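You operate a simulated robot arm through the tools that you are given. There is no shell and no other tool. Be economical: measure what you need, move in short steps, check, and stop when the job is done.

The job below is to be done with a simulated two-armed robot. You get a single attempt, and the scene is never put back.

Task
Dial up the job No 12 on the display and mark the block under the lens with it.
Fine: switch the mains on first and leave it on; shield down before the key goes on, key off after.
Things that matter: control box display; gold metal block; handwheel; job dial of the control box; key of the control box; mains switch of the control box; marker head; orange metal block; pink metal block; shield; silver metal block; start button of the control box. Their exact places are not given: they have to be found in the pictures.

It is judged by the outcome, as a careful person would: the job done as asked, and still so three seconds after it is handed in. It fails if anything else is knocked over, pushed out of place, dropped, spilled or broken.

Robot
Two 7-joint arms with fingered hands on one trunk, on a base that drives. Base frame: it is fixed to the floor where the robot stands at the start and does not move with it; the origin is under the middle of the robot, x ahead of it, y to its left, z up. Readings come in m, degrees, newtons and seconds.
The left shoulder is at the start at [0.07, 0.162, 1.242], the right one opposite. With the tool pointing down near the work surface each hand reaches from about 0.1 to 0.78 m from the robot's upright axis, wherever it stands, measured 20 degrees to its own side. Places, roughly: control box display [0.7, -0.1, 0.7]; handwheel [0.7, 0.4, 1.4]; job dial of the control box [0.6, -0.1, 0.7]; key of the control box [0.5, -0.1, 0.7]; mains switch of the control box [0.5, -0.1, 0.7]; marker head [0.6, 0.3, 1.1]; shield [0.5, 0.3, 1.1]; start button of the control box [0.8, -0.1, 0.7]. Payload 4 kg a hand.
Tool frame (each hand has its own): the origin (TCP) lies between the finger pads and is the grasp point; the fingertips stand 0.026 m ahead of it; z points along the fingers, y is the line along which they close. The gripper opens to 0.132 m. The gripper's body begins 0.073 m behind the TCP. The gripper is a hand of 4 fingers: y runs from the thumb to the fingers, the wrist lies at [0, 0, -0.224] in the tool frame, and closing takes about 1.5 s.
Orientation is that of the tool frame in the base frame, as a unit quaternion [x, y, z, w]. With the fingers straight down and closing along the base's y, the tool's x points along the base's -x, its y along +y and its z along -z.

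Tools
- The arms move only by the tool nudge_tool. It takes "left_moves", "right_moves" or both (then of equal length, played together; a hand with none holds still); each is a list of rows, each a list of 6 numbers: the shift along the tool's x, y, z in units of 50 mm (1.0 is 50 mm), then the turn, a rotation vector about the tool's x, y, z in units of 8 degrees (1.0 is 8 degrees). In form: [[tx, ty, tz, rx, ry, rz], ...]. A call has 1 to 10 rows; each row shifts and turns the commanded pose from where the row before left it, along the tool's axes as they then stand. "left_grip" and "right_grip" are, for a hand that has rows, the closure, from 0 (fully open) to 1 (shut), set as the call begins (left out, the last holds). A call with a number of a shift or a turn outside -1 to 1 is refused whole. A row lasts 0.2 s, in which the tool goes at most 0.05 m and 8.6 degrees; a call with a longer step from one row to the next is refused whole, and so is a gripper value outside its range. A pose out of reach is approached as far as the arm can. The call stops where the force on the tool passes 40 N (or 10 N more than at its start, if that is more) or the arm is blocked; 0.2 s more then pass. Each finger travels about 0.045 m/s and halts on what it meets, pressing with about 25 N; the grip force reading is that of the motor and also rises with nothing between the fingers. The clock runs only during rows and for 0.2 s after the last one: add rows that do not move to give the fingers time. It gives the time, the measured TCP pose, the force on the tool (base axes), the opening and the grip force at its end, in the units of the frame above (readings bear some noise), with the torque about the TCP (base axes, N m) and any sound that the robot's microphone picked up.
- Cameras (640 x 400 px; columns grow to the right, rows downward): "scene" is now at [0.0885, -0.0484, 1.4308]; the picture's right is [-0.78, -0.63, 0.00], its down [-0.57, 0.70, -0.42] and it looks along [0.27, -0.33, -0.91] (base axes); focal length 214 px, centre (320, 200). "left" rides on the left gripper at [-0.073, 0.006, -0.094] in its tool frame; the picture's right is [-0.08, -1.00, 0.00], its down [0.78, -0.06, -0.62] and it looks along [0.62, -0.05, 0.79] (tool axes); focal length 230 px, centre (320, 200). "right" rides on the right gripper at [0.073, 0.006, -0.094] in its tool frame; the picture's right is [-0.08, 1.00, 0.00], its down [-0.79, -0.06, -0.62] and it looks along [-0.61, -0.05, 0.79] (tool axes); focal length 230 px, centre (320, 200).
- camera(camera): a new picture of that camera. No time passes.
- raise_lower(by): slides the trunk up (or, below 0, down) by that many m; the arms and the scene camera ride with it, the base frame stays. It gives what a move gives, with no picture.
- drive_base(legs): drives the robot by 1 to 6 legs, each [ahead, left, turn to the left] in m, m and degrees, along the robot's own axes; the way and the turn of a leg run together, so that a leg with both is an arc; at most 1.5 m and 180 degrees a leg. The arms and the cameras ride along, it lands a little off, and it stops where it bumps. It gives what a move gives.
- curl_fingers(finger1, finger2, finger3, thumb_bend, hand): sets how far each is bent, from 0 (flat) to 1 (curled in); at 0.3 the hand is open as for a grip, at 0.7 the pads meet at the TCP. One left out holds its place. A second passes; each finger stops where it meets its share of the squeeze, and holds until it gets a number again. A gripper value or a shape takes the hand back. It gives what a move gives, with no picture; readings hold the bend of each and the force on the fingers (four entries, about 0 where the hand has none), thumb and palm.
- hand_shape(shape, hand): the hand has 4 fingers and takes this shape, open, in about a second: jaw (thumb against the fingers, like two jaws); tri (thumb and two fingers); tip (a fingertip pinch); poke (one finger out to press); point (the index stretched); flat (the hand flat); cup (the hand cupped); fist (a fist). The gripper value then closes the fingers along that shape, each until it touches; the sizes above hold for jaw. It gives what a move gives, with no picture.
- aim_head(pan, tilt): turns the head with the scene camera to pan (to the left, within 86 degrees either way) and tilt (down, from -29 to 69), counted from straight ahead of the robot. It gives what a move gives.
- pixel_to_xyz(camera, pixels): for up to 12 pixels [column, row] of the newest picture of that camera ("zoom" is the newest enlarged one), the place [x, y, z] in the base frame of the surface seen there, good to about 0.002 m. No time passes.
- enlarge(camera, box): a new picture of the part [left, top, right, bottom] of that camera's present view, enlarged. No time passes.
- job_done(): hands the job in; it is judged then, once.

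Go step by step. Measure first, check grasps and placings, and put right what went wrong. The budget is 80 turns and 62 pictures, counting those below and the enlarged ones. Unless the task says otherwise, let go and move clear before handing in, and close with one line.

The tools are called after "Call:" by a JSON object that holds its "api" and its "payload". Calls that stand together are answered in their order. nudge_tool: Moves the arms, as the interface text tells. Its arguments: {"type":"object","properties":{"left_moves":{"type":"array","items":{"type":"array","items":{"type":"number"}}},"left_grip":{"type":"number"},"right_moves":{"type":"array","items":{"type":"array","items":{"type":"number"}}},"right_grip":{"type":"number"}},"required":[]} The other tools are called the same way: raise_lower (by) slides the trunk up or down; hand_shape (shape, hand) gives the hand a shape; curl_fingers (finger1, finger2, finger3, thumb_bend, hand) moves the fingers one by one; drive_base (legs) drives the base; aim_head (pan, tilt) turns the head that bears the scene camera; camera (camera) takes a picture; pixel_to_xyz (camera, pixels) gives the place of the surface under pixels of a picture; enlarge (camera, box) takes an enlarged picture of a part of a camera's view; job_done () hands the job in.

At the start:

```text
time: 0.0
left_ee_pos: [0.6181, 0.2626, 1.1513]
left_tool_rot: [0.0, 1.0, 0.0, 0.0]
left_wrist_force: [-0.8, -0.4, -0.4]
left_torque: [0.04, 0.01, -0.01]
left_width: 0.132
left_finger_force: 0.1
left_shape: jaw
left_bend: [0.3, 0.3, 0.3, 0.3]
left_finger forces: [0.0, 0.1, 0.0, 0.0, 0.0, 0.0]
right_ee_pos: [0.614, -0.2464, 1.2358]
right_tool_rot: [0.001, 1.0, 0.0, 0.0]
right_wrist_force: [-0.1, 0.4, 0.0]
right_torque: [0.02, -0.03, -0.03]
right_width: 0.1319
right_finger_force: 0.1
right_shape: jaw
right_bend: [0.3, 0.3, 0.3, 0.3]
right_finger forces: [0.0, 0.0, 0.1, 0.0, 0.1, 0.1]
trunk travel left (down, up): [-0.721, 0.219]
robot x, y, heading: [0.0042, -0.001, -0.3]
head pan, tilt: [-50.8, 64.9]
```

scene: 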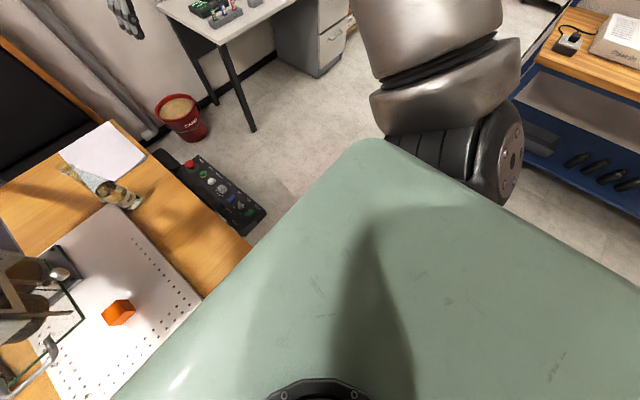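
right: 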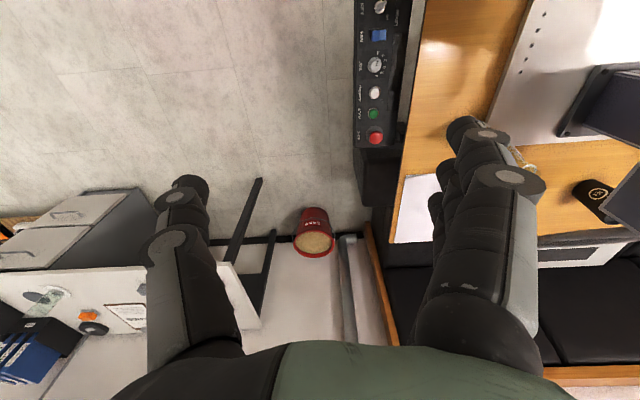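
left: 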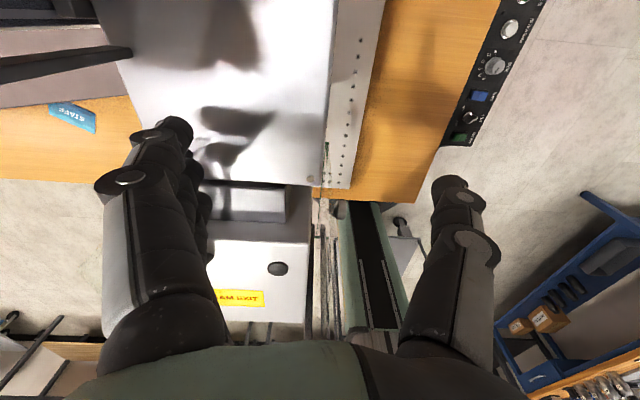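

The head looks down to the right; the control box is a black panel at about (215,190) in the scene. I'll turn the head toward the work.

Call:
{"api": "aim_head", "payload": {"pan": 10, "tilt": 35}}

Call:
{"api": "camera", "payload": {"camera": "scene"}}

Call:
{"api": "enlarge", "payload": {"camera": "right", "box": [330, 0, 430, 160]}}

```text
time: 1.3
left_ee_pos: [0.6157, 0.2618, 1.1511]
left_tool_rot: [-0.001, 1.0, 0.0, 0.0]
left_wrist_force: [-0.7, 0.2, 0.3]
left_torque: [0.03, 0.0, -0.04]
left_width: 0.1318
left_finger_force: 0.0
left_shape: jaw
left_bend: [0.3, 0.3, 0.3, 0.3]
left_finger forces: [0.1, 0.1, 0.0, 0.0, 0.0, 0.0]
right_ee_pos: [0.6142, -0.2462, 1.2361]
right_tool_rot: [0.0, 1.0, 0.0, 0.0]
right_wrist_force: [-0.9, 0.6, 0.4]
right_torque: [-0.02, 0.03, 0.0]
right_width: 0.1315
right_finger_force: 0.1
right_shape: jaw
right_bend: [0.3, 0.3, 0.3, 0.3]
right_finger forces: [0.0, 0.1, 0.0, 0.1, 0.0, 0.0]
trunk travel left (down, up): [-0.721, 0.219]
robot x, y, heading: [-0.0005, 0.0005, -0.1]
head pan, tilt: [10.0, 35.0]
```

```text
58 pictures are left
```

scene: 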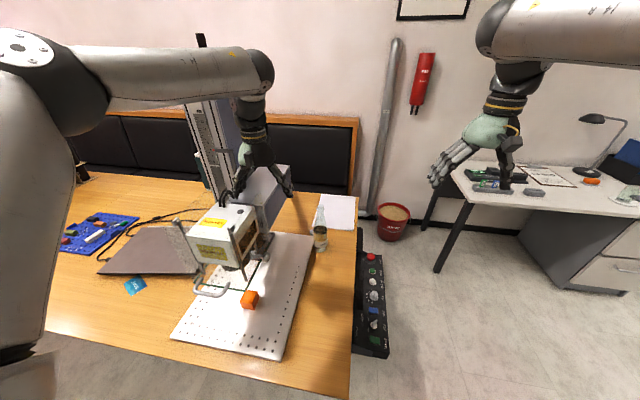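

```text
2.50 times, centred on (380, 80) of right
```

zoom: 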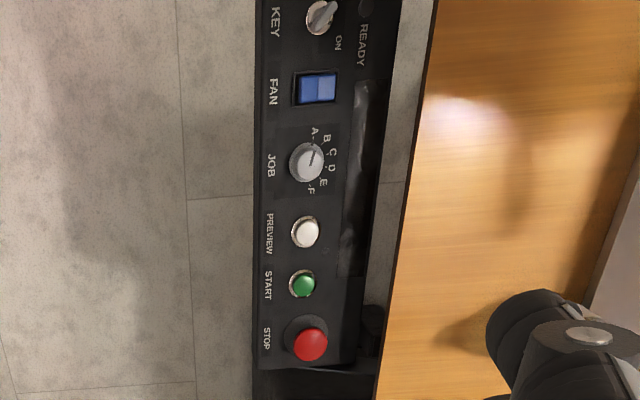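

The box panel is at scene (370,305), with the orange block at (250,299) on the plate under the head. I'll enlarge both.

Call:
{"api": "enlarge", "payload": {"camera": "scene", "box": [335, 240, 415, 365]}}

Call:
{"api": "pixel_to_xyz", "payload": {"camera": "zoom", "pixels": [[320, 200], [320, 60], [320, 340]]}}

Call:
{"api": "enlarge", "payload": {"camera": "scene", "box": [150, 180, 330, 370]}}

```text
3.20 times, centred on (375, 302) of scene
```

zoom: 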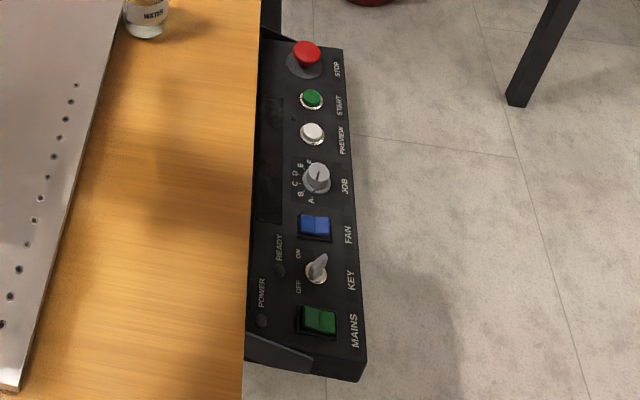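

```text
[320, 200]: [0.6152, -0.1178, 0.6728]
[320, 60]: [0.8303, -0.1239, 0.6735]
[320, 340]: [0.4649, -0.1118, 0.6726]
```

```text
2.11 times, centred on (240, 275) of scene
```

zoom: 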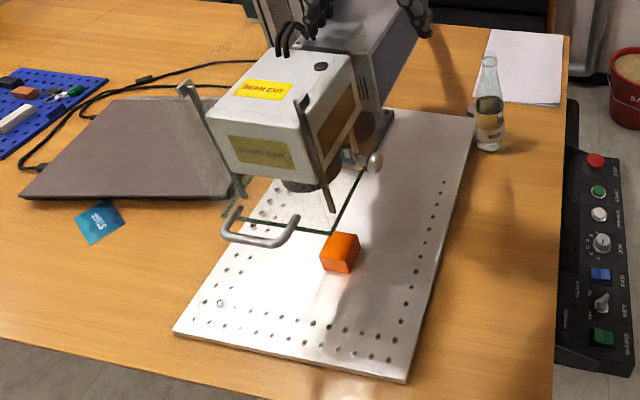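

The orange block lies near the front edge of the shield glass. I'll measure the shield, head and block.

Call:
{"api": "pixel_to_xyz", "payload": {"camera": "zoom", "pixels": [[342, 238], [340, 255], [232, 228], [270, 240], [293, 228], [330, 233], [300, 186], [375, 162], [320, 60], [225, 90], [270, 150], [200, 330]]}}

Call:
{"api": "enlarge", "payload": {"camera": "scene", "box": [190, 220, 290, 315]}}

Call:
{"api": "camera", "payload": {"camera": "left"}}

```text
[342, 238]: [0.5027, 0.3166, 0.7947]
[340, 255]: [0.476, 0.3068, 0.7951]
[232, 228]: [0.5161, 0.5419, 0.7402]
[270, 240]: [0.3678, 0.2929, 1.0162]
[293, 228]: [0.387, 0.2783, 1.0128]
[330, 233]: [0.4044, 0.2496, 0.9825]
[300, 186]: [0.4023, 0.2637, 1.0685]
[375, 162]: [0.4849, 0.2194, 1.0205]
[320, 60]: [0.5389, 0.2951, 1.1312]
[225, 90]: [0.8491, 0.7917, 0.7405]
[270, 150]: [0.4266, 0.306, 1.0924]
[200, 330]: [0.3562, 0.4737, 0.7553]
```

```text
4.21 times, centred on (240, 268) of scene
```

zoom: 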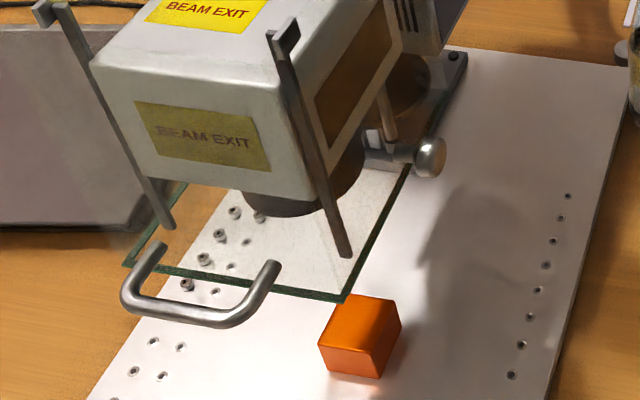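

```text
53 pictures are left
```

left: 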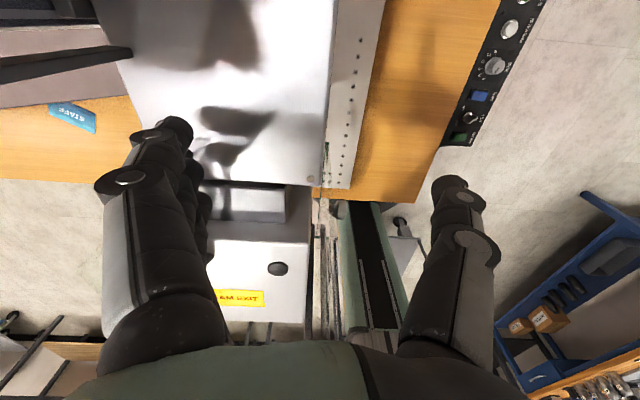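

The orange block (about 0.49, 0.31, 0.795) seems to be below the head; the shield glass is up at z≈1.0. I'll draw the left hand up and back from the marker and look from other sides.

Call:
{"api": "nudge_tool", "payload": {"left_moves": [[0, 0, -1, 0, 0, 0], [0.5, 0, -0.5, 0, 0, 0], [1, 0, 0, 0, 0, 0], [1, 0, 0, 0, 0, 0], [1, 0.5, 0, 0, 0, 0], [0.8, 0.6, 0, 0, 0, 0], [0.3, 0.9, 0, 0, 0, 0], [0, 1, 0, 0, 0, 0]]}}

Call:
{"api": "camera", "payload": {"camera": "left"}}

Call:
{"api": "camera", "payload": {"camera": "scene"}}

```text
refused: row 5 steps farther than a row can; nothing moved
```

```text
52 pictures are left
```

left: 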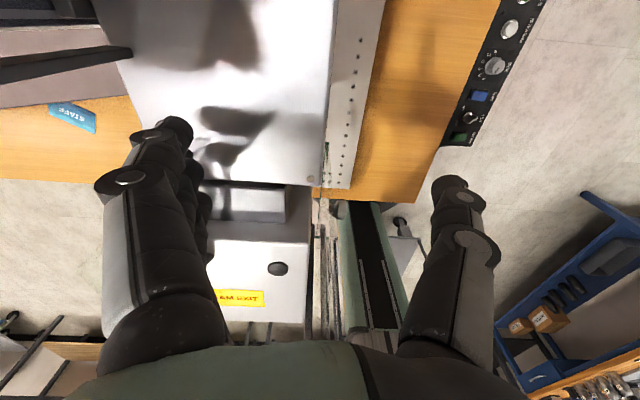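

```text
51 pictures are left
```

scene: 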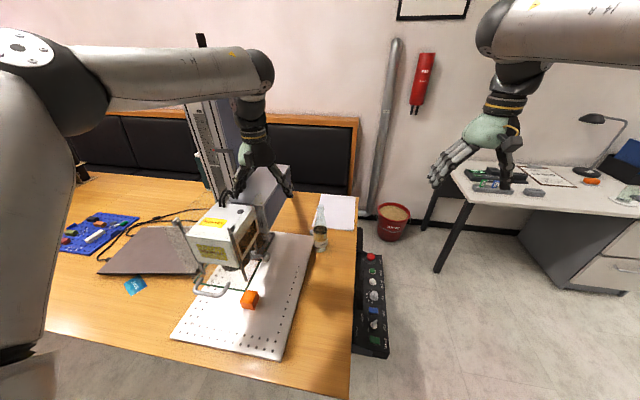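

That call was refused for step length. Repeating with shorter rows.

Call:
{"api": "nudge_tool", "payload": {"left_moves": [[0, 0, -0.95, 0, 0, 0], [0.5, 0, -0.7, 0, 0, 0], [0.95, 0, 0, 0, 0, 0], [0.95, 0, 0, 0, 0, 0], [0.85, 0.4, 0, 0, 0, 0], [0.75, 0.6, 0, 0, 0, 0], [0.3, 0.9, 0, 0, 0, 0], [0, 0.95, 0, 0, 0, 0]]}}

Call:
{"api": "enlarge", "payload": {"camera": "scene", "box": [150, 80, 330, 310]}}

```text
time: 3.1
left_ee_pos: [0.4271, 0.3512, 1.2079]
left_tool_rot: [0.0, 1.0, 0.0, -0.001]
left_wrist_force: [0.7, 0.0, 0.3]
left_torque: [0.02, -0.01, 0.0]
left_width: 0.1321
left_finger_force: 0.0
left_shape: jaw
left_bend: [0.3, 0.3, 0.3, 0.3]
left_finger forces: [0.1, 0.1, 0.0, 0.0, 0.0, 0.0]
left hand out of reach, approached as far as the arm can: row 7, 8
right_ee_pos: [0.6166, -0.2457, 1.2341]
right_tool_rot: [0.0, 1.0, 0.0, -0.001]
right_wrist_force: [0.3, 0.4, -0.2]
right_torque: [0.04, 0.0, 0.01]
right_width: 0.1319
right_finger_force: 0.2
right_shape: jaw
right_bend: [0.3, 0.3, 0.3, 0.3]
right_finger forces: [0.1, 0.0, 0.0, 0.0, 0.1, 0.0]
trunk travel left (down, up): [-0.721, 0.219]
robot x, y, heading: [-0.0007, 0.002, 0.0]
head pan, tilt: [10.0, 35.0]
```

```text
1.74 times, centred on (240, 195) of scene
```

zoom: 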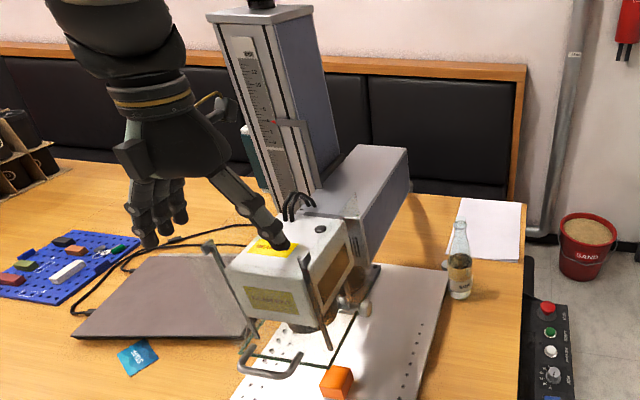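

The column carries a scale with a red pointer and the handwheel. First the control box: aim the head at it and measure the controls.

Call:
{"api": "aim_head", "payload": {"pan": -8, "tilt": 52}}

Call:
{"api": "enlarge", "payload": {"camera": "scene", "box": [260, 110, 380, 270]}}

```text
time: 3.9
left_ee_pos: [0.4251, 0.3512, 1.2088]
left_tool_rot: [0.0, 1.0, 0.0, 0.001]
left_wrist_force: [1.0, 0.7, -0.5]
left_torque: [0.01, 0.01, -0.01]
left_width: 0.1317
left_finger_force: 0.2
left_shape: jaw
left_bend: [0.3, 0.3, 0.3, 0.3]
left_finger forces: [0.0, 0.1, 0.0, 0.1, 0.0, 0.1]
right_ee_pos: [0.6138, -0.2452, 1.2356]
right_tool_rot: [0.0, 1.0, 0.0, 0.0]
right_wrist_force: [-0.3, -0.2, -0.8]
right_torque: [0.02, -0.01, -0.03]
right_width: 0.132
right_finger_force: 0.1
right_shape: jaw
right_bend: [0.3, 0.3, 0.3, 0.3]
right_finger forces: [0.0, 0.1, 0.1, 0.1, 0.0, 0.0]
trunk travel left (down, up): [-0.721, 0.219]
robot x, y, heading: [-0.0009, 0.0014, -0.0]
head pan, tilt: [-8.0, 52.0]
```

```text
2.50 times, centred on (320, 190) of scene
```

zoom: 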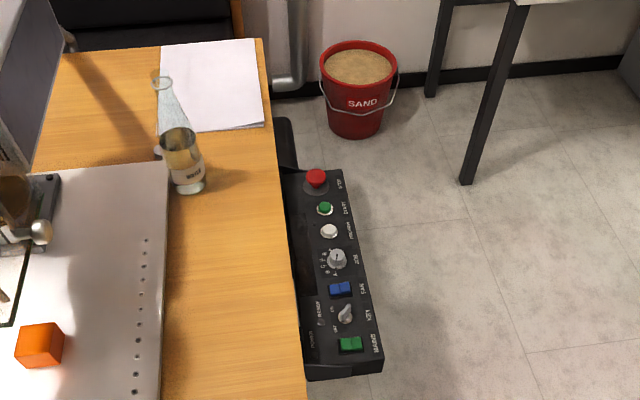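

Call:
{"api": "enlarge", "payload": {"camera": "scene", "box": [300, 170, 355, 265]}}

Call:
{"api": "pixel_to_xyz", "payload": {"camera": "zoom", "pixels": [[320, 200], [320, 300], [200, 200]]}}

```text
4.21 times, centred on (328, 218) of scene
```

zoom: 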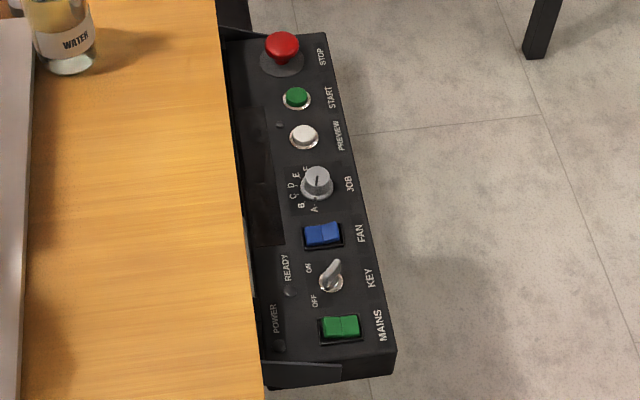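

```text
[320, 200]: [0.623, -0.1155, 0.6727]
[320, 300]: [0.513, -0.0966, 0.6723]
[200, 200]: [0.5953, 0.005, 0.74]
```

Call:
{"api": "pixel_to_xyz", "payload": {"camera": "zoom", "pixels": [[328, 328], [352, 326], [330, 285], [335, 264], [317, 175], [317, 190], [297, 97], [304, 134], [250, 345], [322, 235], [265, 210], [300, 365]]}}

Call:
{"api": "hand_shape", "payload": {"shape": "poke", "hand": "right"}}

Call:
{"api": "camera", "payload": {"camera": "right"}}

```text
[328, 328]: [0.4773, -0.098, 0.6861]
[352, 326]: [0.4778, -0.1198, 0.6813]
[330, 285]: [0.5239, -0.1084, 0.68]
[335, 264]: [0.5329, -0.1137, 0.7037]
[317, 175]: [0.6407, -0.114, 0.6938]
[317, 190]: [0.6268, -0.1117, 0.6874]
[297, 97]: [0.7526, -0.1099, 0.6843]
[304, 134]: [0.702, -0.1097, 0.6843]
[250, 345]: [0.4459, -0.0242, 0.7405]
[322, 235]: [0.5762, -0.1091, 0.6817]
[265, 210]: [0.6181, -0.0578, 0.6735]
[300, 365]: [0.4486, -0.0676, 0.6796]
```

```text
time: 4.8
left_ee_pos: [0.4245, 0.3501, 1.2089]
left_tool_rot: [0.0, 1.0, 0.0, 0.0]
left_wrist_force: [-0.8, -0.8, 0.3]
left_torque: [0.01, 0.01, -0.01]
left_width: 0.1321
left_finger_force: 0.0
left_shape: jaw
left_bend: [0.3, 0.3, 0.3, 0.3]
left_finger forces: [0.1, 0.0, 0.0, 0.1, 0.0, 0.0]
right_ee_pos: [0.6144, -0.2458, 1.2356]
right_tool_rot: [0.0, 1.0, 0.0, 0.0]
right_wrist_force: [0.3, 0.5, -0.2]
right_torque: [0.05, -0.03, -0.02]
right_width: 0.0001
right_finger_force: 0.2
right_shape: poke
right_bend: [1.0, 1.0, 1.0, 0.46]
right_finger forces: [0.0, 0.0, 0.0, 0.1, 0.1, 0.0]
trunk travel left (down, up): [-0.721, 0.219]
robot x, y, heading: [-0.001, -0.0003, 0.3]
head pan, tilt: [-8.0, 52.0]
```

```text
47 pictures are left
```

right: 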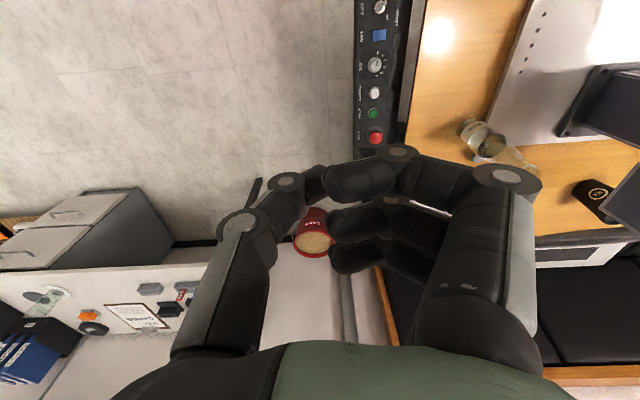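

Poke has the thumb out; I'll try "point" and measure where the fingertip lies.

Call:
{"api": "hand_shape", "payload": {"shape": "point", "hand": "right"}}

Call:
{"api": "camera", "payload": {"camera": "right"}}

```text
time: 5.7
left_ee_pos: [0.4253, 0.3512, 1.2088]
left_tool_rot: [0.0, 1.0, 0.0, 0.001]
left_wrist_force: [-0.8, -0.6, -0.3]
left_torque: [0.0, -0.02, 0.0]
left_width: 0.1318
left_finger_force: 0.1
left_shape: jaw
left_bend: [0.3, 0.3, 0.3, 0.3]
left_finger forces: [0.0, 0.1, 0.1, 0.0, 0.0, 0.0]
right_ee_pos: [0.6136, -0.2459, 1.2355]
right_tool_rot: [0.0, 1.0, 0.0, 0.0]
right_wrist_force: [0.6, 0.6, 0.2]
right_torque: [0.03, 0.02, -0.01]
right_width: 0.1262
right_finger_force: 0.0
right_shape: point
right_bend: [0.28, 1.0, 1.0, 0.54]
right_finger forces: [0.1, 0.1, 0.0, 0.0, 0.0, 0.0]
trunk travel left (down, up): [-0.721, 0.219]
robot x, y, heading: [-0.0033, 0.0001, 0.1]
head pan, tilt: [-8.0, 52.0]
```

```text
46 pictures are left
```

right: 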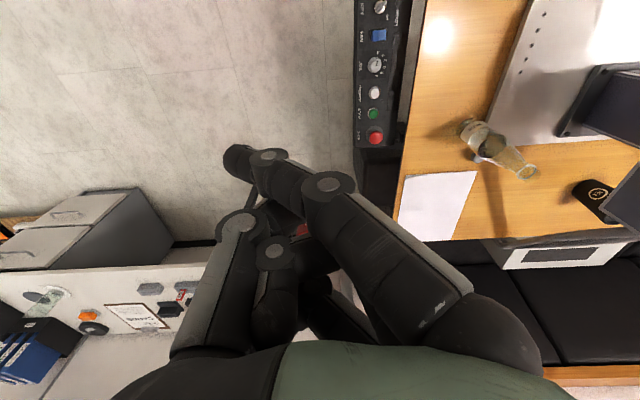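

Call:
{"api": "pixel_to_xyz", "payload": {"camera": "right", "pixels": [[236, 150], [232, 158], [240, 165], [228, 170], [330, 190], [265, 158]]}}

Call:
{"api": "curl_fingers", "payload": {"hand": "right", "finger1": 0.5, "finger2": 1, "finger3": 1, "thumb_bend": 1}}

Call:
{"api": "camera", "payload": {"camera": "right"}}

```text
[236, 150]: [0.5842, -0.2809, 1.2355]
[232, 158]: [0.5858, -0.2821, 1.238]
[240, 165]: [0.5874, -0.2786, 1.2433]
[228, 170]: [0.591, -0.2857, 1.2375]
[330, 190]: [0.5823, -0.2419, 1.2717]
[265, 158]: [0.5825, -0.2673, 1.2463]
```

```text
time: 6.7
left_ee_pos: [0.4245, 0.3511, 1.2086]
left_tool_rot: [0.0, 1.0, 0.0, -0.001]
left_wrist_force: [0.4, -0.3, 0.4]
left_torque: [-0.01, -0.01, 0.02]
left_width: 0.1318
left_finger_force: 0.0
left_shape: jaw
left_bend: [0.3, 0.3, 0.3, 0.3]
left_finger forces: [0.1, 0.1, 0.1, 0.0, 0.0, 0.0]
right_ee_pos: [0.6142, -0.2458, 1.2337]
right_tool_rot: [0.0, 1.0, 0.0, 0.001]
right_wrist_force: [0.3, -0.4, -0.2]
right_torque: [0.01, 0.0, 0.01]
right_width: 0.0324
right_finger_force: 0.0
right_shape: fingers
right_bend: [0.5, 1.0, 1.0, 0.93]
right_finger forces: [0.0, 0.0, 0.1, 0.1, 0.1, 0.0]
trunk travel left (down, up): [-0.721, 0.219]
robot x, y, heading: [0.0004, -0.0024, 0.0]
head pan, tilt: [-8.0, 52.0]
```

```text
45 pictures are left
```

right: 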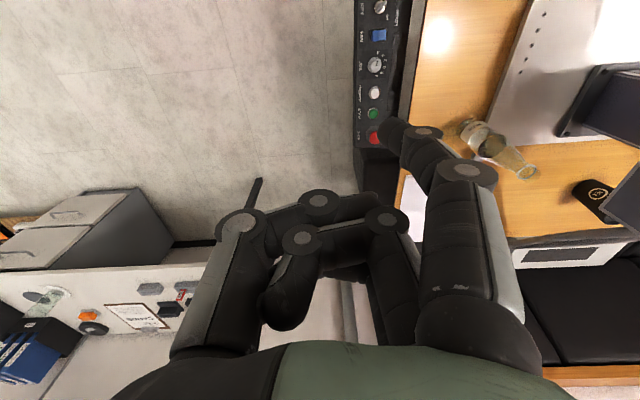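

The index at bend 0.5 makes a clean poker with its tip at about (388,130). I'll measure it.

Call:
{"api": "pixel_to_xyz", "payload": {"camera": "right", "pixels": [[388, 122], [382, 135], [392, 135], [400, 122], [385, 148], [424, 132], [465, 168], [385, 215], [272, 318], [240, 225]]}}

```text
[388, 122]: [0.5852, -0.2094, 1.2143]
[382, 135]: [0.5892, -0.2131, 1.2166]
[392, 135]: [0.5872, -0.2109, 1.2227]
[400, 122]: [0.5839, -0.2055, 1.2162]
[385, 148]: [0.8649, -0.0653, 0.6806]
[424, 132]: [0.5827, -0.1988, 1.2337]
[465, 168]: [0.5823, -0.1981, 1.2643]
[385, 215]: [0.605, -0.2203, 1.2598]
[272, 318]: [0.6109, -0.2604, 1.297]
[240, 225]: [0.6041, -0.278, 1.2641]
```

Tip offset from TCP is about (-0.022, +0.034, -0.022). Next I'll move the right hand over the mains switch and descend partway.

Call:
{"api": "nudge_tool", "payload": {"right_moves": [[0.575, 0.59, 0, 0, 0, 0], [0.575, 0.59, 0, 0, 0, 0], [0.575, 0.59, 0, 0, 0, 0], [0.575, 0.59, 0, 0, 0, 0], [0, 0, 0.95, 0, 0, 0], [0, 0, 0.95, 0, 0, 0], [0, 0, 0.95, 0, 0, 0], [0, 0, 0.95, 0, 0, 0], [0, 0, 0.95, 0, 0, 0], [0, 0, 0.95, 0, 0, 0]]}}

Call:
{"api": "nudge_tool", "payload": {"right_moves": [[0, 0, 0.9, 0, 0, 0], [0, 0, 0.9, 0, 0, 0], [0, 0, 0.9, 0, 0, 0], [0, 0, 0.9, 0, 0, 0], [0, 0, 0, 0, 0, 0]]}}

Call:
{"api": "camera", "payload": {"camera": "right"}}

Call:
{"api": "enlarge", "payload": {"camera": "scene", "box": [290, 160, 390, 285]}}

```text
time: 8.9
left_ee_pos: [0.4269, 0.3508, 1.2082]
left_tool_rot: [0.0, 1.0, 0.0, -0.001]
left_wrist_force: [-0.1, 0.1, -1.2]
left_torque: [0.01, 0.03, 0.0]
left_width: 0.1319
left_finger_force: 0.0
left_shape: jaw
left_bend: [0.3, 0.3, 0.3, 0.3]
left_finger forces: [0.1, 0.0, 0.1, 0.1, 0.1, 0.0]
right_ee_pos: [0.4979, -0.1271, 0.9471]
right_tool_rot: [0.0, 1.0, -0.001, 0.0]
right_wrist_force: [-0.4, -0.1, -0.8]
right_torque: [0.01, 0.02, -0.01]
right_width: 0.0324
right_finger_force: 0.1
right_shape: fingers
right_bend: [0.5, 1.0, 1.0, 0.93]
right_finger forces: [0.1, 0.0, 0.0, 0.0, 0.0, 0.0]
trunk travel left (down, up): [-0.721, 0.219]
robot x, y, heading: [0.0008, 0.003, 0.0]
head pan, tilt: [-8.0, 52.0]
```

```text
time: 10.1
left_ee_pos: [0.4241, 0.3526, 1.2105]
left_tool_rot: [0.0, 1.0, 0.0, 0.0]
left_wrist_force: [-0.2, -0.5, 0.7]
left_torque: [0.0, 0.0, -0.01]
left_width: 0.1322
left_finger_force: 0.1
left_shape: jaw
left_bend: [0.3, 0.3, 0.3, 0.3]
left_finger forces: [0.2, 0.0, 0.0, 0.0, 0.1, 0.0]
right_ee_pos: [0.4997, -0.1268, 0.7669]
right_tool_rot: [0.001, 1.0, 0.0, 0.0]
right_wrist_force: [0.5, -0.5, -0.5]
right_torque: [0.01, 0.0, -0.01]
right_width: 0.0324
right_finger_force: 0.1
right_shape: fingers
right_bend: [0.5, 1.0, 1.0, 0.93]
right_finger forces: [0.0, 0.1, 0.1, 0.0, 0.0, 0.1]
trunk travel left (down, up): [-0.721, 0.219]
robot x, y, heading: [-0.0016, 0.0033, -0.1]
head pan, tilt: [-8.0, 52.0]
```

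```text
44 pictures are left
```

right: 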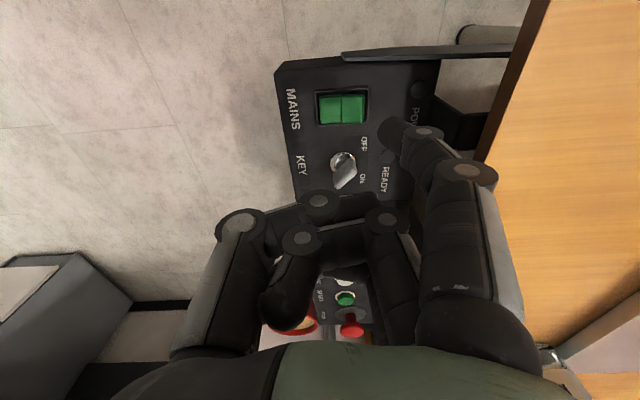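

```text
3.20 times, centred on (340, 222) of scene
```

zoom: 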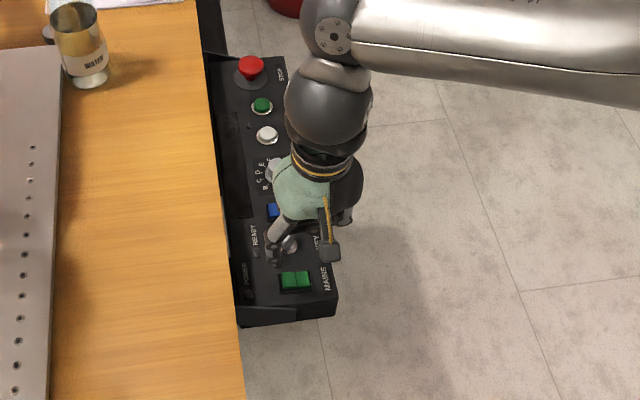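

The rocker is at right-camera (342,108) and the key at (345,168). I'll measure them precisely against the fingertip.

Call:
{"api": "pixel_to_xyz", "payload": {"camera": "right", "pixels": [[322, 108], [332, 108], [352, 108], [362, 108], [388, 122], [382, 135], [392, 145], [342, 160], [346, 180], [352, 188]]}}

Call:
{"api": "enlarge", "payload": {"camera": "right", "box": [270, 60, 450, 220]}}

```text
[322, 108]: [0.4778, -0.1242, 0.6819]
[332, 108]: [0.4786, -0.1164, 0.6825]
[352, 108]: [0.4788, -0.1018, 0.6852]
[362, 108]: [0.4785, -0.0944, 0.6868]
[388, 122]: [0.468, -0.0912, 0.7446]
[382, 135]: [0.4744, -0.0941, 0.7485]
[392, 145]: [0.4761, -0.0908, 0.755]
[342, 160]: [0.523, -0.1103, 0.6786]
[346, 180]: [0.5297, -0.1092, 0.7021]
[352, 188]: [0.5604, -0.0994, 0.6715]
```

```text
2.50 times, centred on (360, 140) of right
```

zoom: 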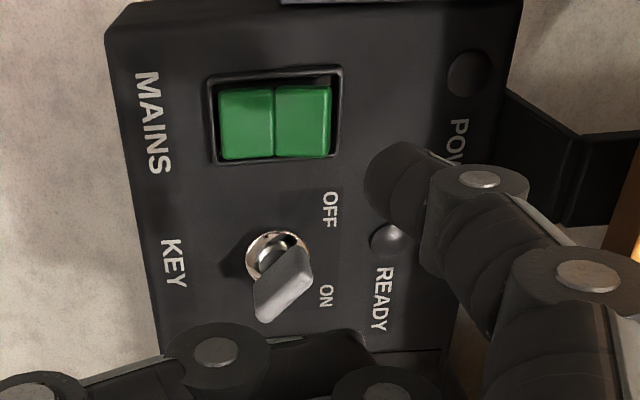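

The tip is over the +y (raised) half. Press down.

Call:
{"api": "nudge_tool", "payload": {"right_moves": [[0, -0.04, 0.9, 0, 0, 0], [0, 0, 0.15, 0, 0, 0], [0, 0, 0.1, 0, 0, 0], [0, 0, 0.1, 0, 0, 0], [0, 0, 0.1, 0, 0, 0], [0, 0, 0, 0, 0, 0]]}}

Call:
{"api": "enlarge", "payload": {"camera": "right", "box": [270, 60, 450, 220]}}

```text
time: 11.5
left_ee_pos: [0.4238, 0.3529, 1.2096]
left_tool_rot: [0.001, 1.0, 0.0, 0.0]
left_wrist_force: [-0.5, -0.7, -0.2]
left_torque: [-0.01, 0.01, -0.01]
left_width: 0.1319
left_finger_force: 0.1
left_shape: jaw
left_bend: [0.3, 0.3, 0.3, 0.3]
left_finger forces: [0.1, 0.0, 0.0, 0.0, 0.0, 0.0]
right_ee_pos: [0.4987, -0.1275, 0.7039]
right_tool_rot: [-0.001, 1.0, 0.001, 0.001]
right_wrist_force: [-2.3, -0.2, 16.6]
right_torque: [0.75, 0.48, 0.14]
right_width: 0.0335
right_finger_force: 7.9
right_shape: fingers
right_bend: [0.5, 1.0, 1.0, 0.93]
right_finger forces: [16.6, 0.0, 0.0, 0.1, 0.0, 0.0]
trunk travel left (down, up): [-0.721, 0.219]
robot x, y, heading: [0.0019, 0.0008, 0.0]
head pan, tilt: [-8.0, 52.0]
```

```text
2.50 times, centred on (360, 140) of right
```

zoom: 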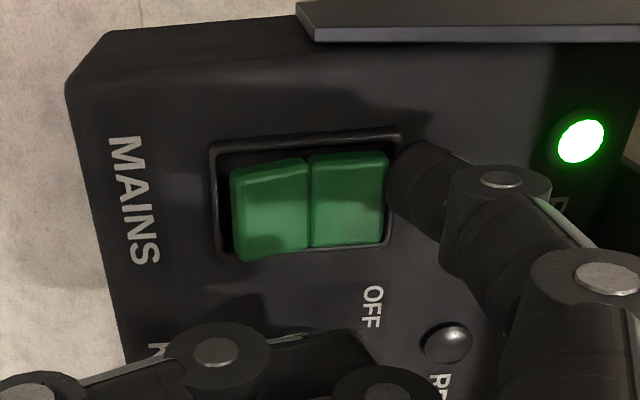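

POWER lamp is lit. Lift off, move right, and view the display.

Call:
{"api": "nudge_tool", "payload": {"right_moves": [[0, 0, -0.95, 0, 0, 0], [0, 0, -0.95, 0, 0, 0], [0, -0.7, -0.6, 0, 0, 0], [0, -0.9, -0.3, 0, 0, 0], [0, -0.95, 0, 0, 0, 0]]}}

Call:
{"api": "enlarge", "payload": {"camera": "scene", "box": [300, 170, 355, 265]}}

Call:
{"api": "camera", "payload": {"camera": "right"}}

```text
time: 12.7
left_ee_pos: [0.4245, 0.3502, 1.2106]
left_tool_rot: [0.0, 1.0, 0.001, 0.001]
left_wrist_force: [-0.1, 0.1, 0.5]
left_torque: [0.01, 0.01, 0.03]
left_width: 0.1317
left_finger_force: 0.0
left_shape: jaw
left_bend: [0.3, 0.3, 0.3, 0.3]
left_finger forces: [0.1, 0.0, 0.0, 0.1, 0.1, 0.0]
right_ee_pos: [0.499, -0.2594, 0.844]
right_tool_rot: [-0.001, 1.0, 0.0, 0.0]
right_wrist_force: [-0.1, -0.4, -0.1]
right_torque: [0.0, 0.01, -0.04]
right_width: 0.0325
right_finger_force: 0.0
right_shape: fingers
right_bend: [0.5, 1.0, 1.0, 0.93]
right_finger forces: [0.0, 0.0, 0.0, 0.0, 0.1, 0.0]
trunk travel left (down, up): [-0.721, 0.219]
robot x, y, heading: [0.0011, -0.0028, -0.0]
head pan, tilt: [-8.0, 52.0]
```

```text
4.21 times, centred on (328, 218) of scene
```

zoom: 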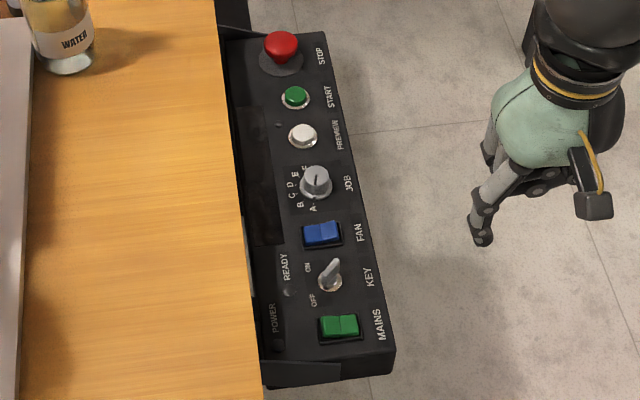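

```text
39 pictures are left
```

right: 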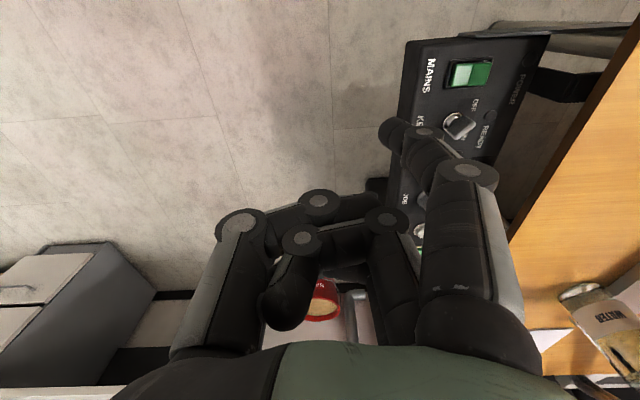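

The lamp went out, so the rocker didn't latch. I'll check its tilt.

Call:
{"api": "pixel_to_xyz", "payload": {"camera": "right", "pixels": [[456, 74], [462, 74], [478, 72], [486, 72], [445, 84], [490, 60]]}}

Call:
{"api": "enlarge", "payload": {"camera": "right", "box": [400, 30, 560, 190]}}

```text
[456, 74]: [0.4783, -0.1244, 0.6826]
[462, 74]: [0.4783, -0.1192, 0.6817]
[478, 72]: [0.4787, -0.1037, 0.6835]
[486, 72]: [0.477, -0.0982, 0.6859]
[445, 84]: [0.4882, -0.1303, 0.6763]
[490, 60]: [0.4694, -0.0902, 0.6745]
```

```text
2.50 times, centred on (480, 110) of right
```

zoom: 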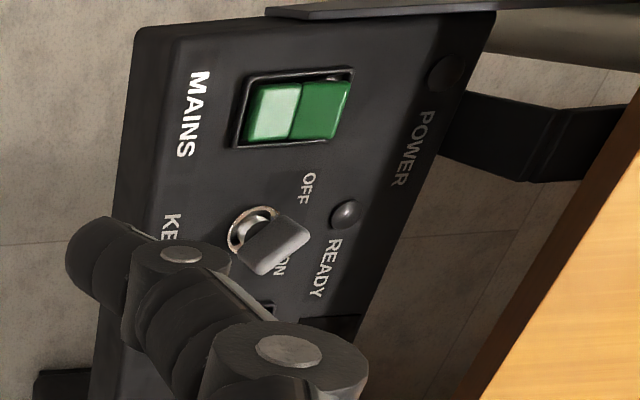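

Still tilted to the off side. I'll press again nearer the outer edge and deeper.

Call:
{"api": "nudge_tool", "payload": {"right_moves": [[0, 0.9, 0, 0, 0, 0], [0, 0.9, 0, 0, 0, 0], [0, 0.87, 0, 0, 0, 0], [0, 0, 0.9, 0, 0, 0], [0, 0, 0.9, 0, 0, 0], [0, 0, 0.7, 0, 0, 0], [0, 0, 0.3, 0, 0, 0], [0, 0, 0.1, 0, 0, 0], [0, 0, 0.1, 0, 0, 0]]}}

Call:
{"api": "nudge_tool", "payload": {"right_moves": [[0, 0, 0.1, 0, 0, 0], [0, 0, 0.1, 0, 0, 0], [0, 0, 0.1, 0, 0, 0], [0, 0, 0.1, 0, 0, 0], [0, 0, 0, 0, 0, 0]]}}

Call:
{"api": "enlarge", "payload": {"camera": "right", "box": [270, 60, 450, 220]}}

```text
time: 14.6
left_ee_pos: [0.4226, 0.352, 1.2094]
left_tool_rot: [0.0, 1.0, 0.0, 0.002]
left_wrist_force: [0.4, 0.1, -0.2]
left_torque: [-0.01, 0.0, -0.04]
left_width: 0.1321
left_finger_force: 0.2
left_shape: jaw
left_bend: [0.3, 0.3, 0.3, 0.3]
left_finger forces: [0.1, 0.1, 0.0, 0.1, 0.0, 0.0]
right_ee_pos: [0.5025, -0.1204, 0.7038]
right_tool_rot: [-0.001, 1.0, 0.006, 0.004]
right_wrist_force: [-7.8, -1.1, 32.0]
right_torque: [1.2, 0.99, 0.31]
right_width: 0.0299
right_finger_force: 15.7
right_shape: fingers
right_bend: [0.59, 1.0, 1.0, 0.93]
right_finger forces: [31.9, 0.0, 0.0, 0.0, 0.0, 0.0]
trunk travel left (down, up): [-0.721, 0.219]
robot x, y, heading: [-0.0018, 0.0021, -0.1]
head pan, tilt: [-8.0, 52.0]
stopped in row 9 (right hand): the force on the tool passed its limit at 42 N (the readings are from after the stop); the commanded pose is now the measured one
```

```text
time: 15.1
left_ee_pos: [0.4219, 0.3525, 1.2089]
left_tool_rot: [-0.001, 1.0, -0.001, 0.002]
left_wrist_force: [0.0, 0.0, -0.4]
left_torque: [0.04, 0.03, 0.04]
left_width: 0.132
left_finger_force: 0.2
left_shape: jaw
left_bend: [0.3, 0.3, 0.3, 0.3]
left_finger forces: [0.0, 0.0, 0.0, 0.0, 0.1, 0.1]
right_ee_pos: [0.5037, -0.1142, 0.7008]
right_tool_rot: [-0.003, 1.0, 0.011, 0.007]
right_wrist_force: [-9.5, 2.5, 31.3]
right_torque: [1.11, 1.16, 0.28]
right_width: 0.0264
right_finger_force: 15.2
right_shape: fingers
right_bend: [0.71, 1.0, 1.0, 0.93]
right_finger forces: [30.6, 0.0, 0.1, 0.1, 0.0, 0.0]
trunk travel left (down, up): [-0.721, 0.219]
robot x, y, heading: [0.0036, 0.0012, -0.3]
head pan, tilt: [-8.0, 52.0]
stopped in row 2 (right hand): the force on the tool passed its limit at 44 N (the readings are from after the stop); the commanded pose is now the measured one
```

```text
2.50 times, centred on (360, 140) of right
```

zoom: 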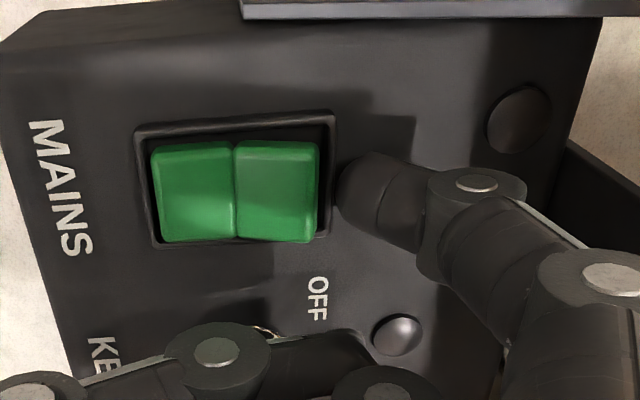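

This time the finger landed on the panel rim outside the rocker. Lift, straighten the finger, and come down about 12 mm further in.

Call:
{"api": "nudge_tool", "payload": {"right_moves": [[0, 0, -0.6, 0, 0, 0]]}}

Call:
{"api": "curl_fingers", "payload": {"hand": "right", "finger1": 0.5}}

Call:
{"api": "camera", "payload": {"camera": "right"}}

Call:
{"api": "pixel_to_xyz", "payload": {"camera": "right", "pixels": [[388, 122], [380, 135], [385, 145], [345, 100]]}}

```text
time: 15.5
left_ee_pos: [0.4251, 0.3508, 1.2084]
left_tool_rot: [0.0, 1.0, 0.0, 0.0]
left_wrist_force: [0.8, 1.3, 0.2]
left_torque: [0.01, 0.02, 0.03]
left_width: 0.1319
left_finger_force: 0.0
left_shape: jaw
left_bend: [0.3, 0.3, 0.3, 0.3]
left_finger forces: [0.0, 0.1, 0.1, 0.0, 0.0, 0.0]
right_ee_pos: [0.5063, -0.1196, 0.7241]
right_tool_rot: [0.0, 1.0, 0.006, 0.005]
right_wrist_force: [0.5, -0.3, -0.8]
right_torque: [0.03, -0.02, -0.01]
right_width: 0.0324
right_finger_force: 0.1
right_shape: fingers
right_bend: [0.5, 1.0, 1.0, 0.93]
right_finger forces: [0.0, 0.0, 0.0, 0.1, 0.0, 0.1]
trunk travel left (down, up): [-0.721, 0.219]
robot x, y, heading: [-0.0022, 0.003, 0.3]
head pan, tilt: [-8.0, 52.0]
```

```text
time: 16.5
left_ee_pos: [0.4248, 0.3516, 1.2086]
left_tool_rot: [0.0, 1.0, 0.0, 0.001]
left_wrist_force: [0.0, -0.5, -0.1]
left_torque: [-0.02, 0.0, -0.01]
left_width: 0.132
left_finger_force: 0.0
left_shape: jaw
left_bend: [0.3, 0.3, 0.3, 0.3]
left_finger forces: [0.0, 0.1, 0.0, 0.1, 0.1, 0.0]
right_ee_pos: [0.5042, -0.1188, 0.7267]
right_tool_rot: [0.0, 1.0, 0.007, 0.005]
right_wrist_force: [-0.3, 0.0, -0.8]
right_torque: [0.05, 0.0, 0.0]
right_width: 0.0324
right_finger_force: 0.2
right_shape: fingers
right_bend: [0.5, 1.0, 1.0, 0.93]
right_finger forces: [0.0, 0.1, 0.0, 0.0, 0.0, 0.0]
trunk travel left (down, up): [-0.721, 0.219]
robot x, y, heading: [-0.0008, -0.0011, -0.2]
head pan, tilt: [-8.0, 52.0]
```

```text
36 pictures are left
```

right: 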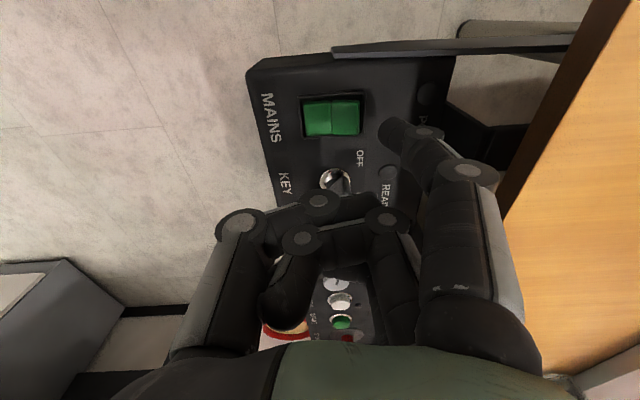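

```text
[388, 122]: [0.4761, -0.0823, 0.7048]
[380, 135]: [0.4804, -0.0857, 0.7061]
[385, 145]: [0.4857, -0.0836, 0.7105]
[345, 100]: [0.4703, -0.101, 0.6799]
```

Call:
{"api": "nudge_tool", "payload": {"right_moves": [[0.06, -0.28, 0, 0, 0, 0], [0, 0, 0.25, 0, 0, 0], [0, 0, 0.1, 0, 0, 0], [0, 0, 0.08, 0, 0, 0], [0, 0, 0.08, 0, 0, 0], [0, 0, 0.08, 0, 0, 0], [0, 0, 0.08, 0, 0, 0], [0, 0, 0, 0, 0, 0]]}}

Call:
{"api": "enlarge", "payload": {"camera": "right", "box": [270, 60, 450, 220]}}

```text
time: 17.9
left_ee_pos: [0.4223, 0.3522, 1.2093]
left_tool_rot: [0.0, 1.0, 0.0, 0.001]
left_wrist_force: [0.0, 0.8, 0.0]
left_torque: [-0.01, 0.04, -0.01]
left_width: 0.1317
left_finger_force: 0.0
left_shape: jaw
left_bend: [0.3, 0.3, 0.3, 0.3]
left_finger forces: [0.1, 0.0, 0.0, 0.0, 0.1, 0.1]
right_ee_pos: [0.5017, -0.1282, 0.7016]
right_tool_rot: [-0.003, 1.0, 0.011, 0.007]
right_wrist_force: [-7.1, 0.2, 22.0]
right_torque: [1.05, 0.8, 0.35]
right_width: 0.0335
right_finger_force: 11.3
right_shape: fingers
right_bend: [0.52, 1.0, 1.0, 0.93]
right_finger forces: [23.5, 0.0, 0.1, 0.0, 0.1, 0.1]
trunk travel left (down, up): [-0.721, 0.219]
robot x, y, heading: [0.0014, -0.0015, -0.1]
head pan, tilt: [-8.0, 52.0]
stopped in row 6 (right hand): the force on the tool passed its limit at 44 N (the readings are from after the stop); the commanded pose is now the measured one
```

```text
2.50 times, centred on (360, 140) of right
```

zoom: 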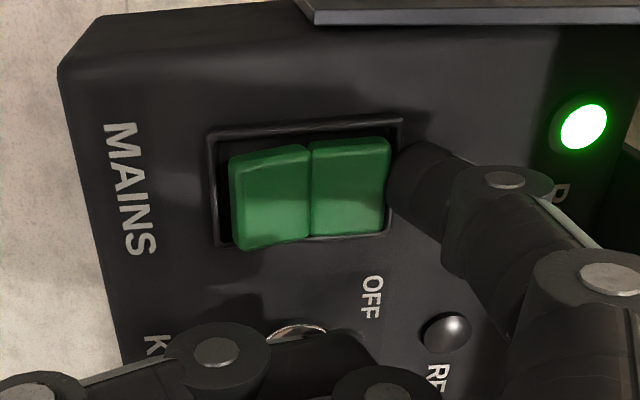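

Lamp on, but the finger is half on the rim. Lift slightly and check whether it latched.

Call:
{"api": "nudge_tool", "payload": {"right_moves": [[0, 0, -0.5, 0, 0, 0], [0, 0, 0, 0, 0, 0]]}}

Call:
{"api": "enlarge", "payload": {"camera": "right", "box": [270, 60, 450, 220]}}

Call:
{"api": "pixel_to_xyz", "payload": {"camera": "zoom", "pixels": [[230, 120], [320, 120], [390, 170], [375, 190]]}}

```text
time: 18.5
left_ee_pos: [0.4244, 0.351, 1.2082]
left_tool_rot: [0.0, 1.0, 0.001, 0.001]
left_wrist_force: [0.1, 0.2, -0.2]
left_torque: [-0.02, -0.01, 0.0]
left_width: 0.1319
left_finger_force: 0.0
left_shape: jaw
left_bend: [0.3, 0.3, 0.3, 0.3]
left_finger forces: [0.0, 0.0, 0.0, 0.0, 0.1, 0.0]
right_ee_pos: [0.5019, -0.1307, 0.7252]
right_tool_rot: [-0.001, 1.0, 0.009, 0.006]
right_wrist_force: [0.3, -0.5, -0.4]
right_torque: [0.01, 0.01, -0.01]
right_width: 0.0323
right_finger_force: 0.0
right_shape: fingers
right_bend: [0.5, 1.0, 1.0, 0.93]
right_finger forces: [0.0, 0.1, 0.1, 0.0, 0.0, 0.0]
trunk travel left (down, up): [-0.721, 0.219]
robot x, y, heading: [0.0018, 0.0011, 0.3]
head pan, tilt: [-8.0, 52.0]
```

```text
2.50 times, centred on (360, 140) of right
```

zoom: 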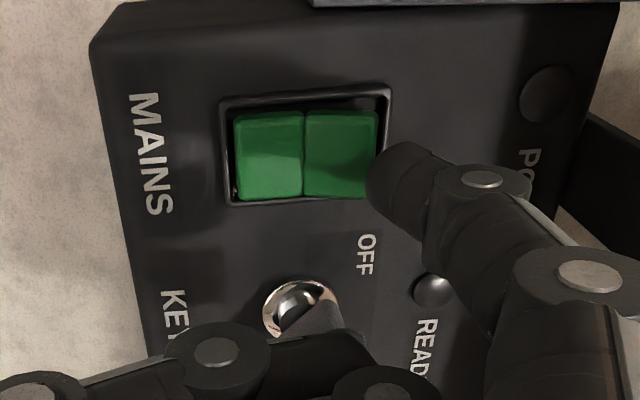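

```text
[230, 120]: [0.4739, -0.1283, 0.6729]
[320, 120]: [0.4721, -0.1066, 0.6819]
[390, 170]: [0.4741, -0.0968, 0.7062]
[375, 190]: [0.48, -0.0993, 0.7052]
```

Tip's near edge is only at y≈-0.098; move 9 mm further in and press.

Call:
{"api": "nudge_tool", "payload": {"right_moves": [[0, -0.18, 0, 0, 0, 0], [0, 0, 0.25, 0, 0, 0], [0, 0, 0.1, 0, 0, 0], [0, 0, 0.08, 0, 0, 0], [0, 0, 0.08, 0, 0, 0], [0, 0, 0.08, 0, 0, 0], [0, 0, 0.08, 0, 0, 0], [0, 0, 0.06, 0, 0, 0], [0, 0, 0, 0, 0, 0]]}}

Call:
{"api": "nudge_tool", "payload": {"right_moves": [[0, 0, -0.5, 0, 0, 0], [0, 0, -0.5, 0, 0, 0]]}}

Call:
{"api": "enlarge", "payload": {"camera": "right", "box": [270, 60, 450, 220]}}

```text
time: 19.5
left_ee_pos: [0.4225, 0.3518, 1.2077]
left_tool_rot: [-0.001, 1.0, 0.0, 0.002]
left_wrist_force: [0.9, 0.8, -0.9]
left_torque: [0.0, 0.01, -0.01]
left_width: 0.1321
left_finger_force: 0.1
left_shape: jaw
left_bend: [0.3, 0.3, 0.3, 0.3]
left_finger forces: [0.1, 0.0, 0.0, 0.1, 0.0, 0.0]
right_ee_pos: [0.5066, -0.1366, 0.7122]
right_tool_rot: [-0.003, 1.0, 0.016, 0.011]
right_wrist_force: [-6.3, -1.2, 31.0]
right_torque: [1.22, 1.03, 0.26]
right_width: 0.0294
right_finger_force: 15.7
right_shape: fingers
right_bend: [0.61, 1.0, 1.0, 0.93]
right_finger forces: [31.7, 0.0, 0.0, 0.0, 0.1, 0.1]
trunk travel left (down, up): [-0.721, 0.219]
robot x, y, heading: [-0.0004, 0.0012, -0.2]
head pan, tilt: [-8.0, 52.0]
stopped in row 4 (right hand): the force on the tool passed its limit at 42 N (the readings are from after the stop); the commanded pose is now the measured one
```

```text
time: 20.1
left_ee_pos: [0.4237, 0.3524, 1.2091]
left_tool_rot: [0.0, 1.0, -0.001, 0.001]
left_wrist_force: [-0.1, -0.1, -0.3]
left_torque: [-0.02, -0.03, -0.02]
left_width: 0.132
left_finger_force: 0.1
left_shape: jaw
left_bend: [0.3, 0.3, 0.3, 0.3]
left_finger forces: [0.1, 0.1, 0.1, 0.0, 0.0, 0.0]
right_ee_pos: [0.505, -0.1382, 0.7573]
right_tool_rot: [-0.002, 1.0, 0.012, 0.009]
right_wrist_force: [-0.1, -0.1, 0.4]
right_torque: [-0.03, -0.05, 0.0]
right_width: 0.0322
right_finger_force: 0.1
right_shape: fingers
right_bend: [0.5, 1.0, 1.0, 0.93]
right_finger forces: [0.0, 0.1, 0.0, 0.0, 0.0, 0.0]
trunk travel left (down, up): [-0.721, 0.219]
robot x, y, heading: [-0.0014, -0.0019, 0.2]
head pan, tilt: [-8.0, 52.0]
```

```text
2.50 times, centred on (360, 140) of right
```

zoom: 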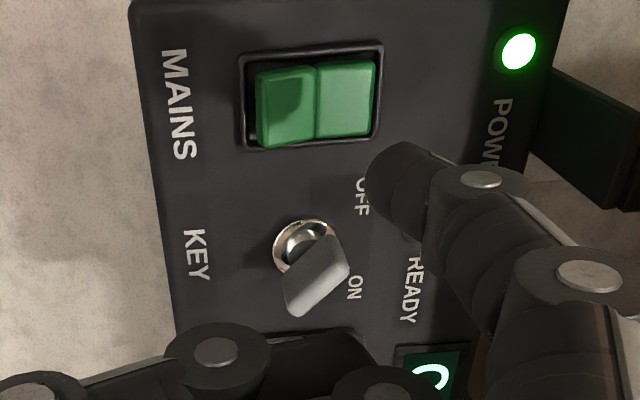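

Latched: POWER lit, rocker tilted over, display on. Retreat to the side to read the display.

Call:
{"api": "nudge_tool", "payload": {"right_moves": [[0, 0, -0.95, 0, 0, 0], [0, -0.9, -0.3, 0, 0, 0], [0, -0.95, 0, 0, 0, 0], [0, -0.95, 0, 0, 0, 0]]}}

Call:
{"api": "enlarge", "payload": {"camera": "scene", "box": [305, 180, 345, 255]}}

```text
time: 21.1
left_ee_pos: [0.4239, 0.3497, 1.2084]
left_tool_rot: [0.0, 1.0, 0.0, 0.0]
left_wrist_force: [-0.5, 0.1, 0.2]
left_torque: [0.03, 0.0, 0.0]
left_width: 0.1317
left_finger_force: 0.0
left_shape: jaw
left_bend: [0.3, 0.3, 0.3, 0.3]
left_finger forces: [0.0, 0.1, 0.1, 0.0, 0.0, 0.1]
right_ee_pos: [0.5008, -0.2827, 0.8179]
right_tool_rot: [-0.002, 1.0, 0.013, 0.008]
right_wrist_force: [-0.9, -0.1, 0.3]
right_torque: [0.01, 0.03, 0.0]
right_width: 0.0324
right_finger_force: 0.0
right_shape: fingers
right_bend: [0.5, 1.0, 1.0, 0.93]
right_finger forces: [0.0, 0.1, 0.0, 0.0, 0.0, 0.1]
trunk travel left (down, up): [-0.721, 0.219]
robot x, y, heading: [-0.0033, -0.0001, -0.2]
head pan, tilt: [-8.0, 52.0]
```

```text
5.33 times, centred on (325, 218) of scene
```

zoom: 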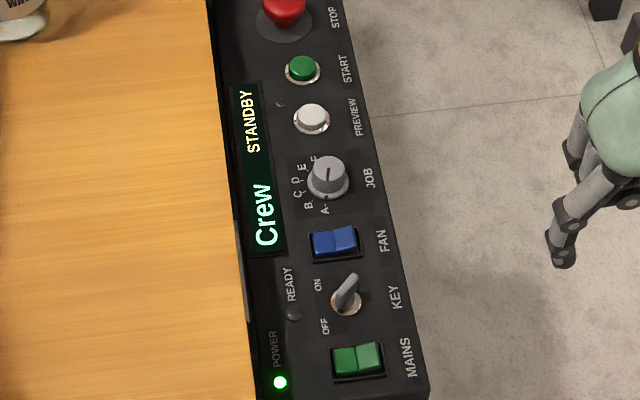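

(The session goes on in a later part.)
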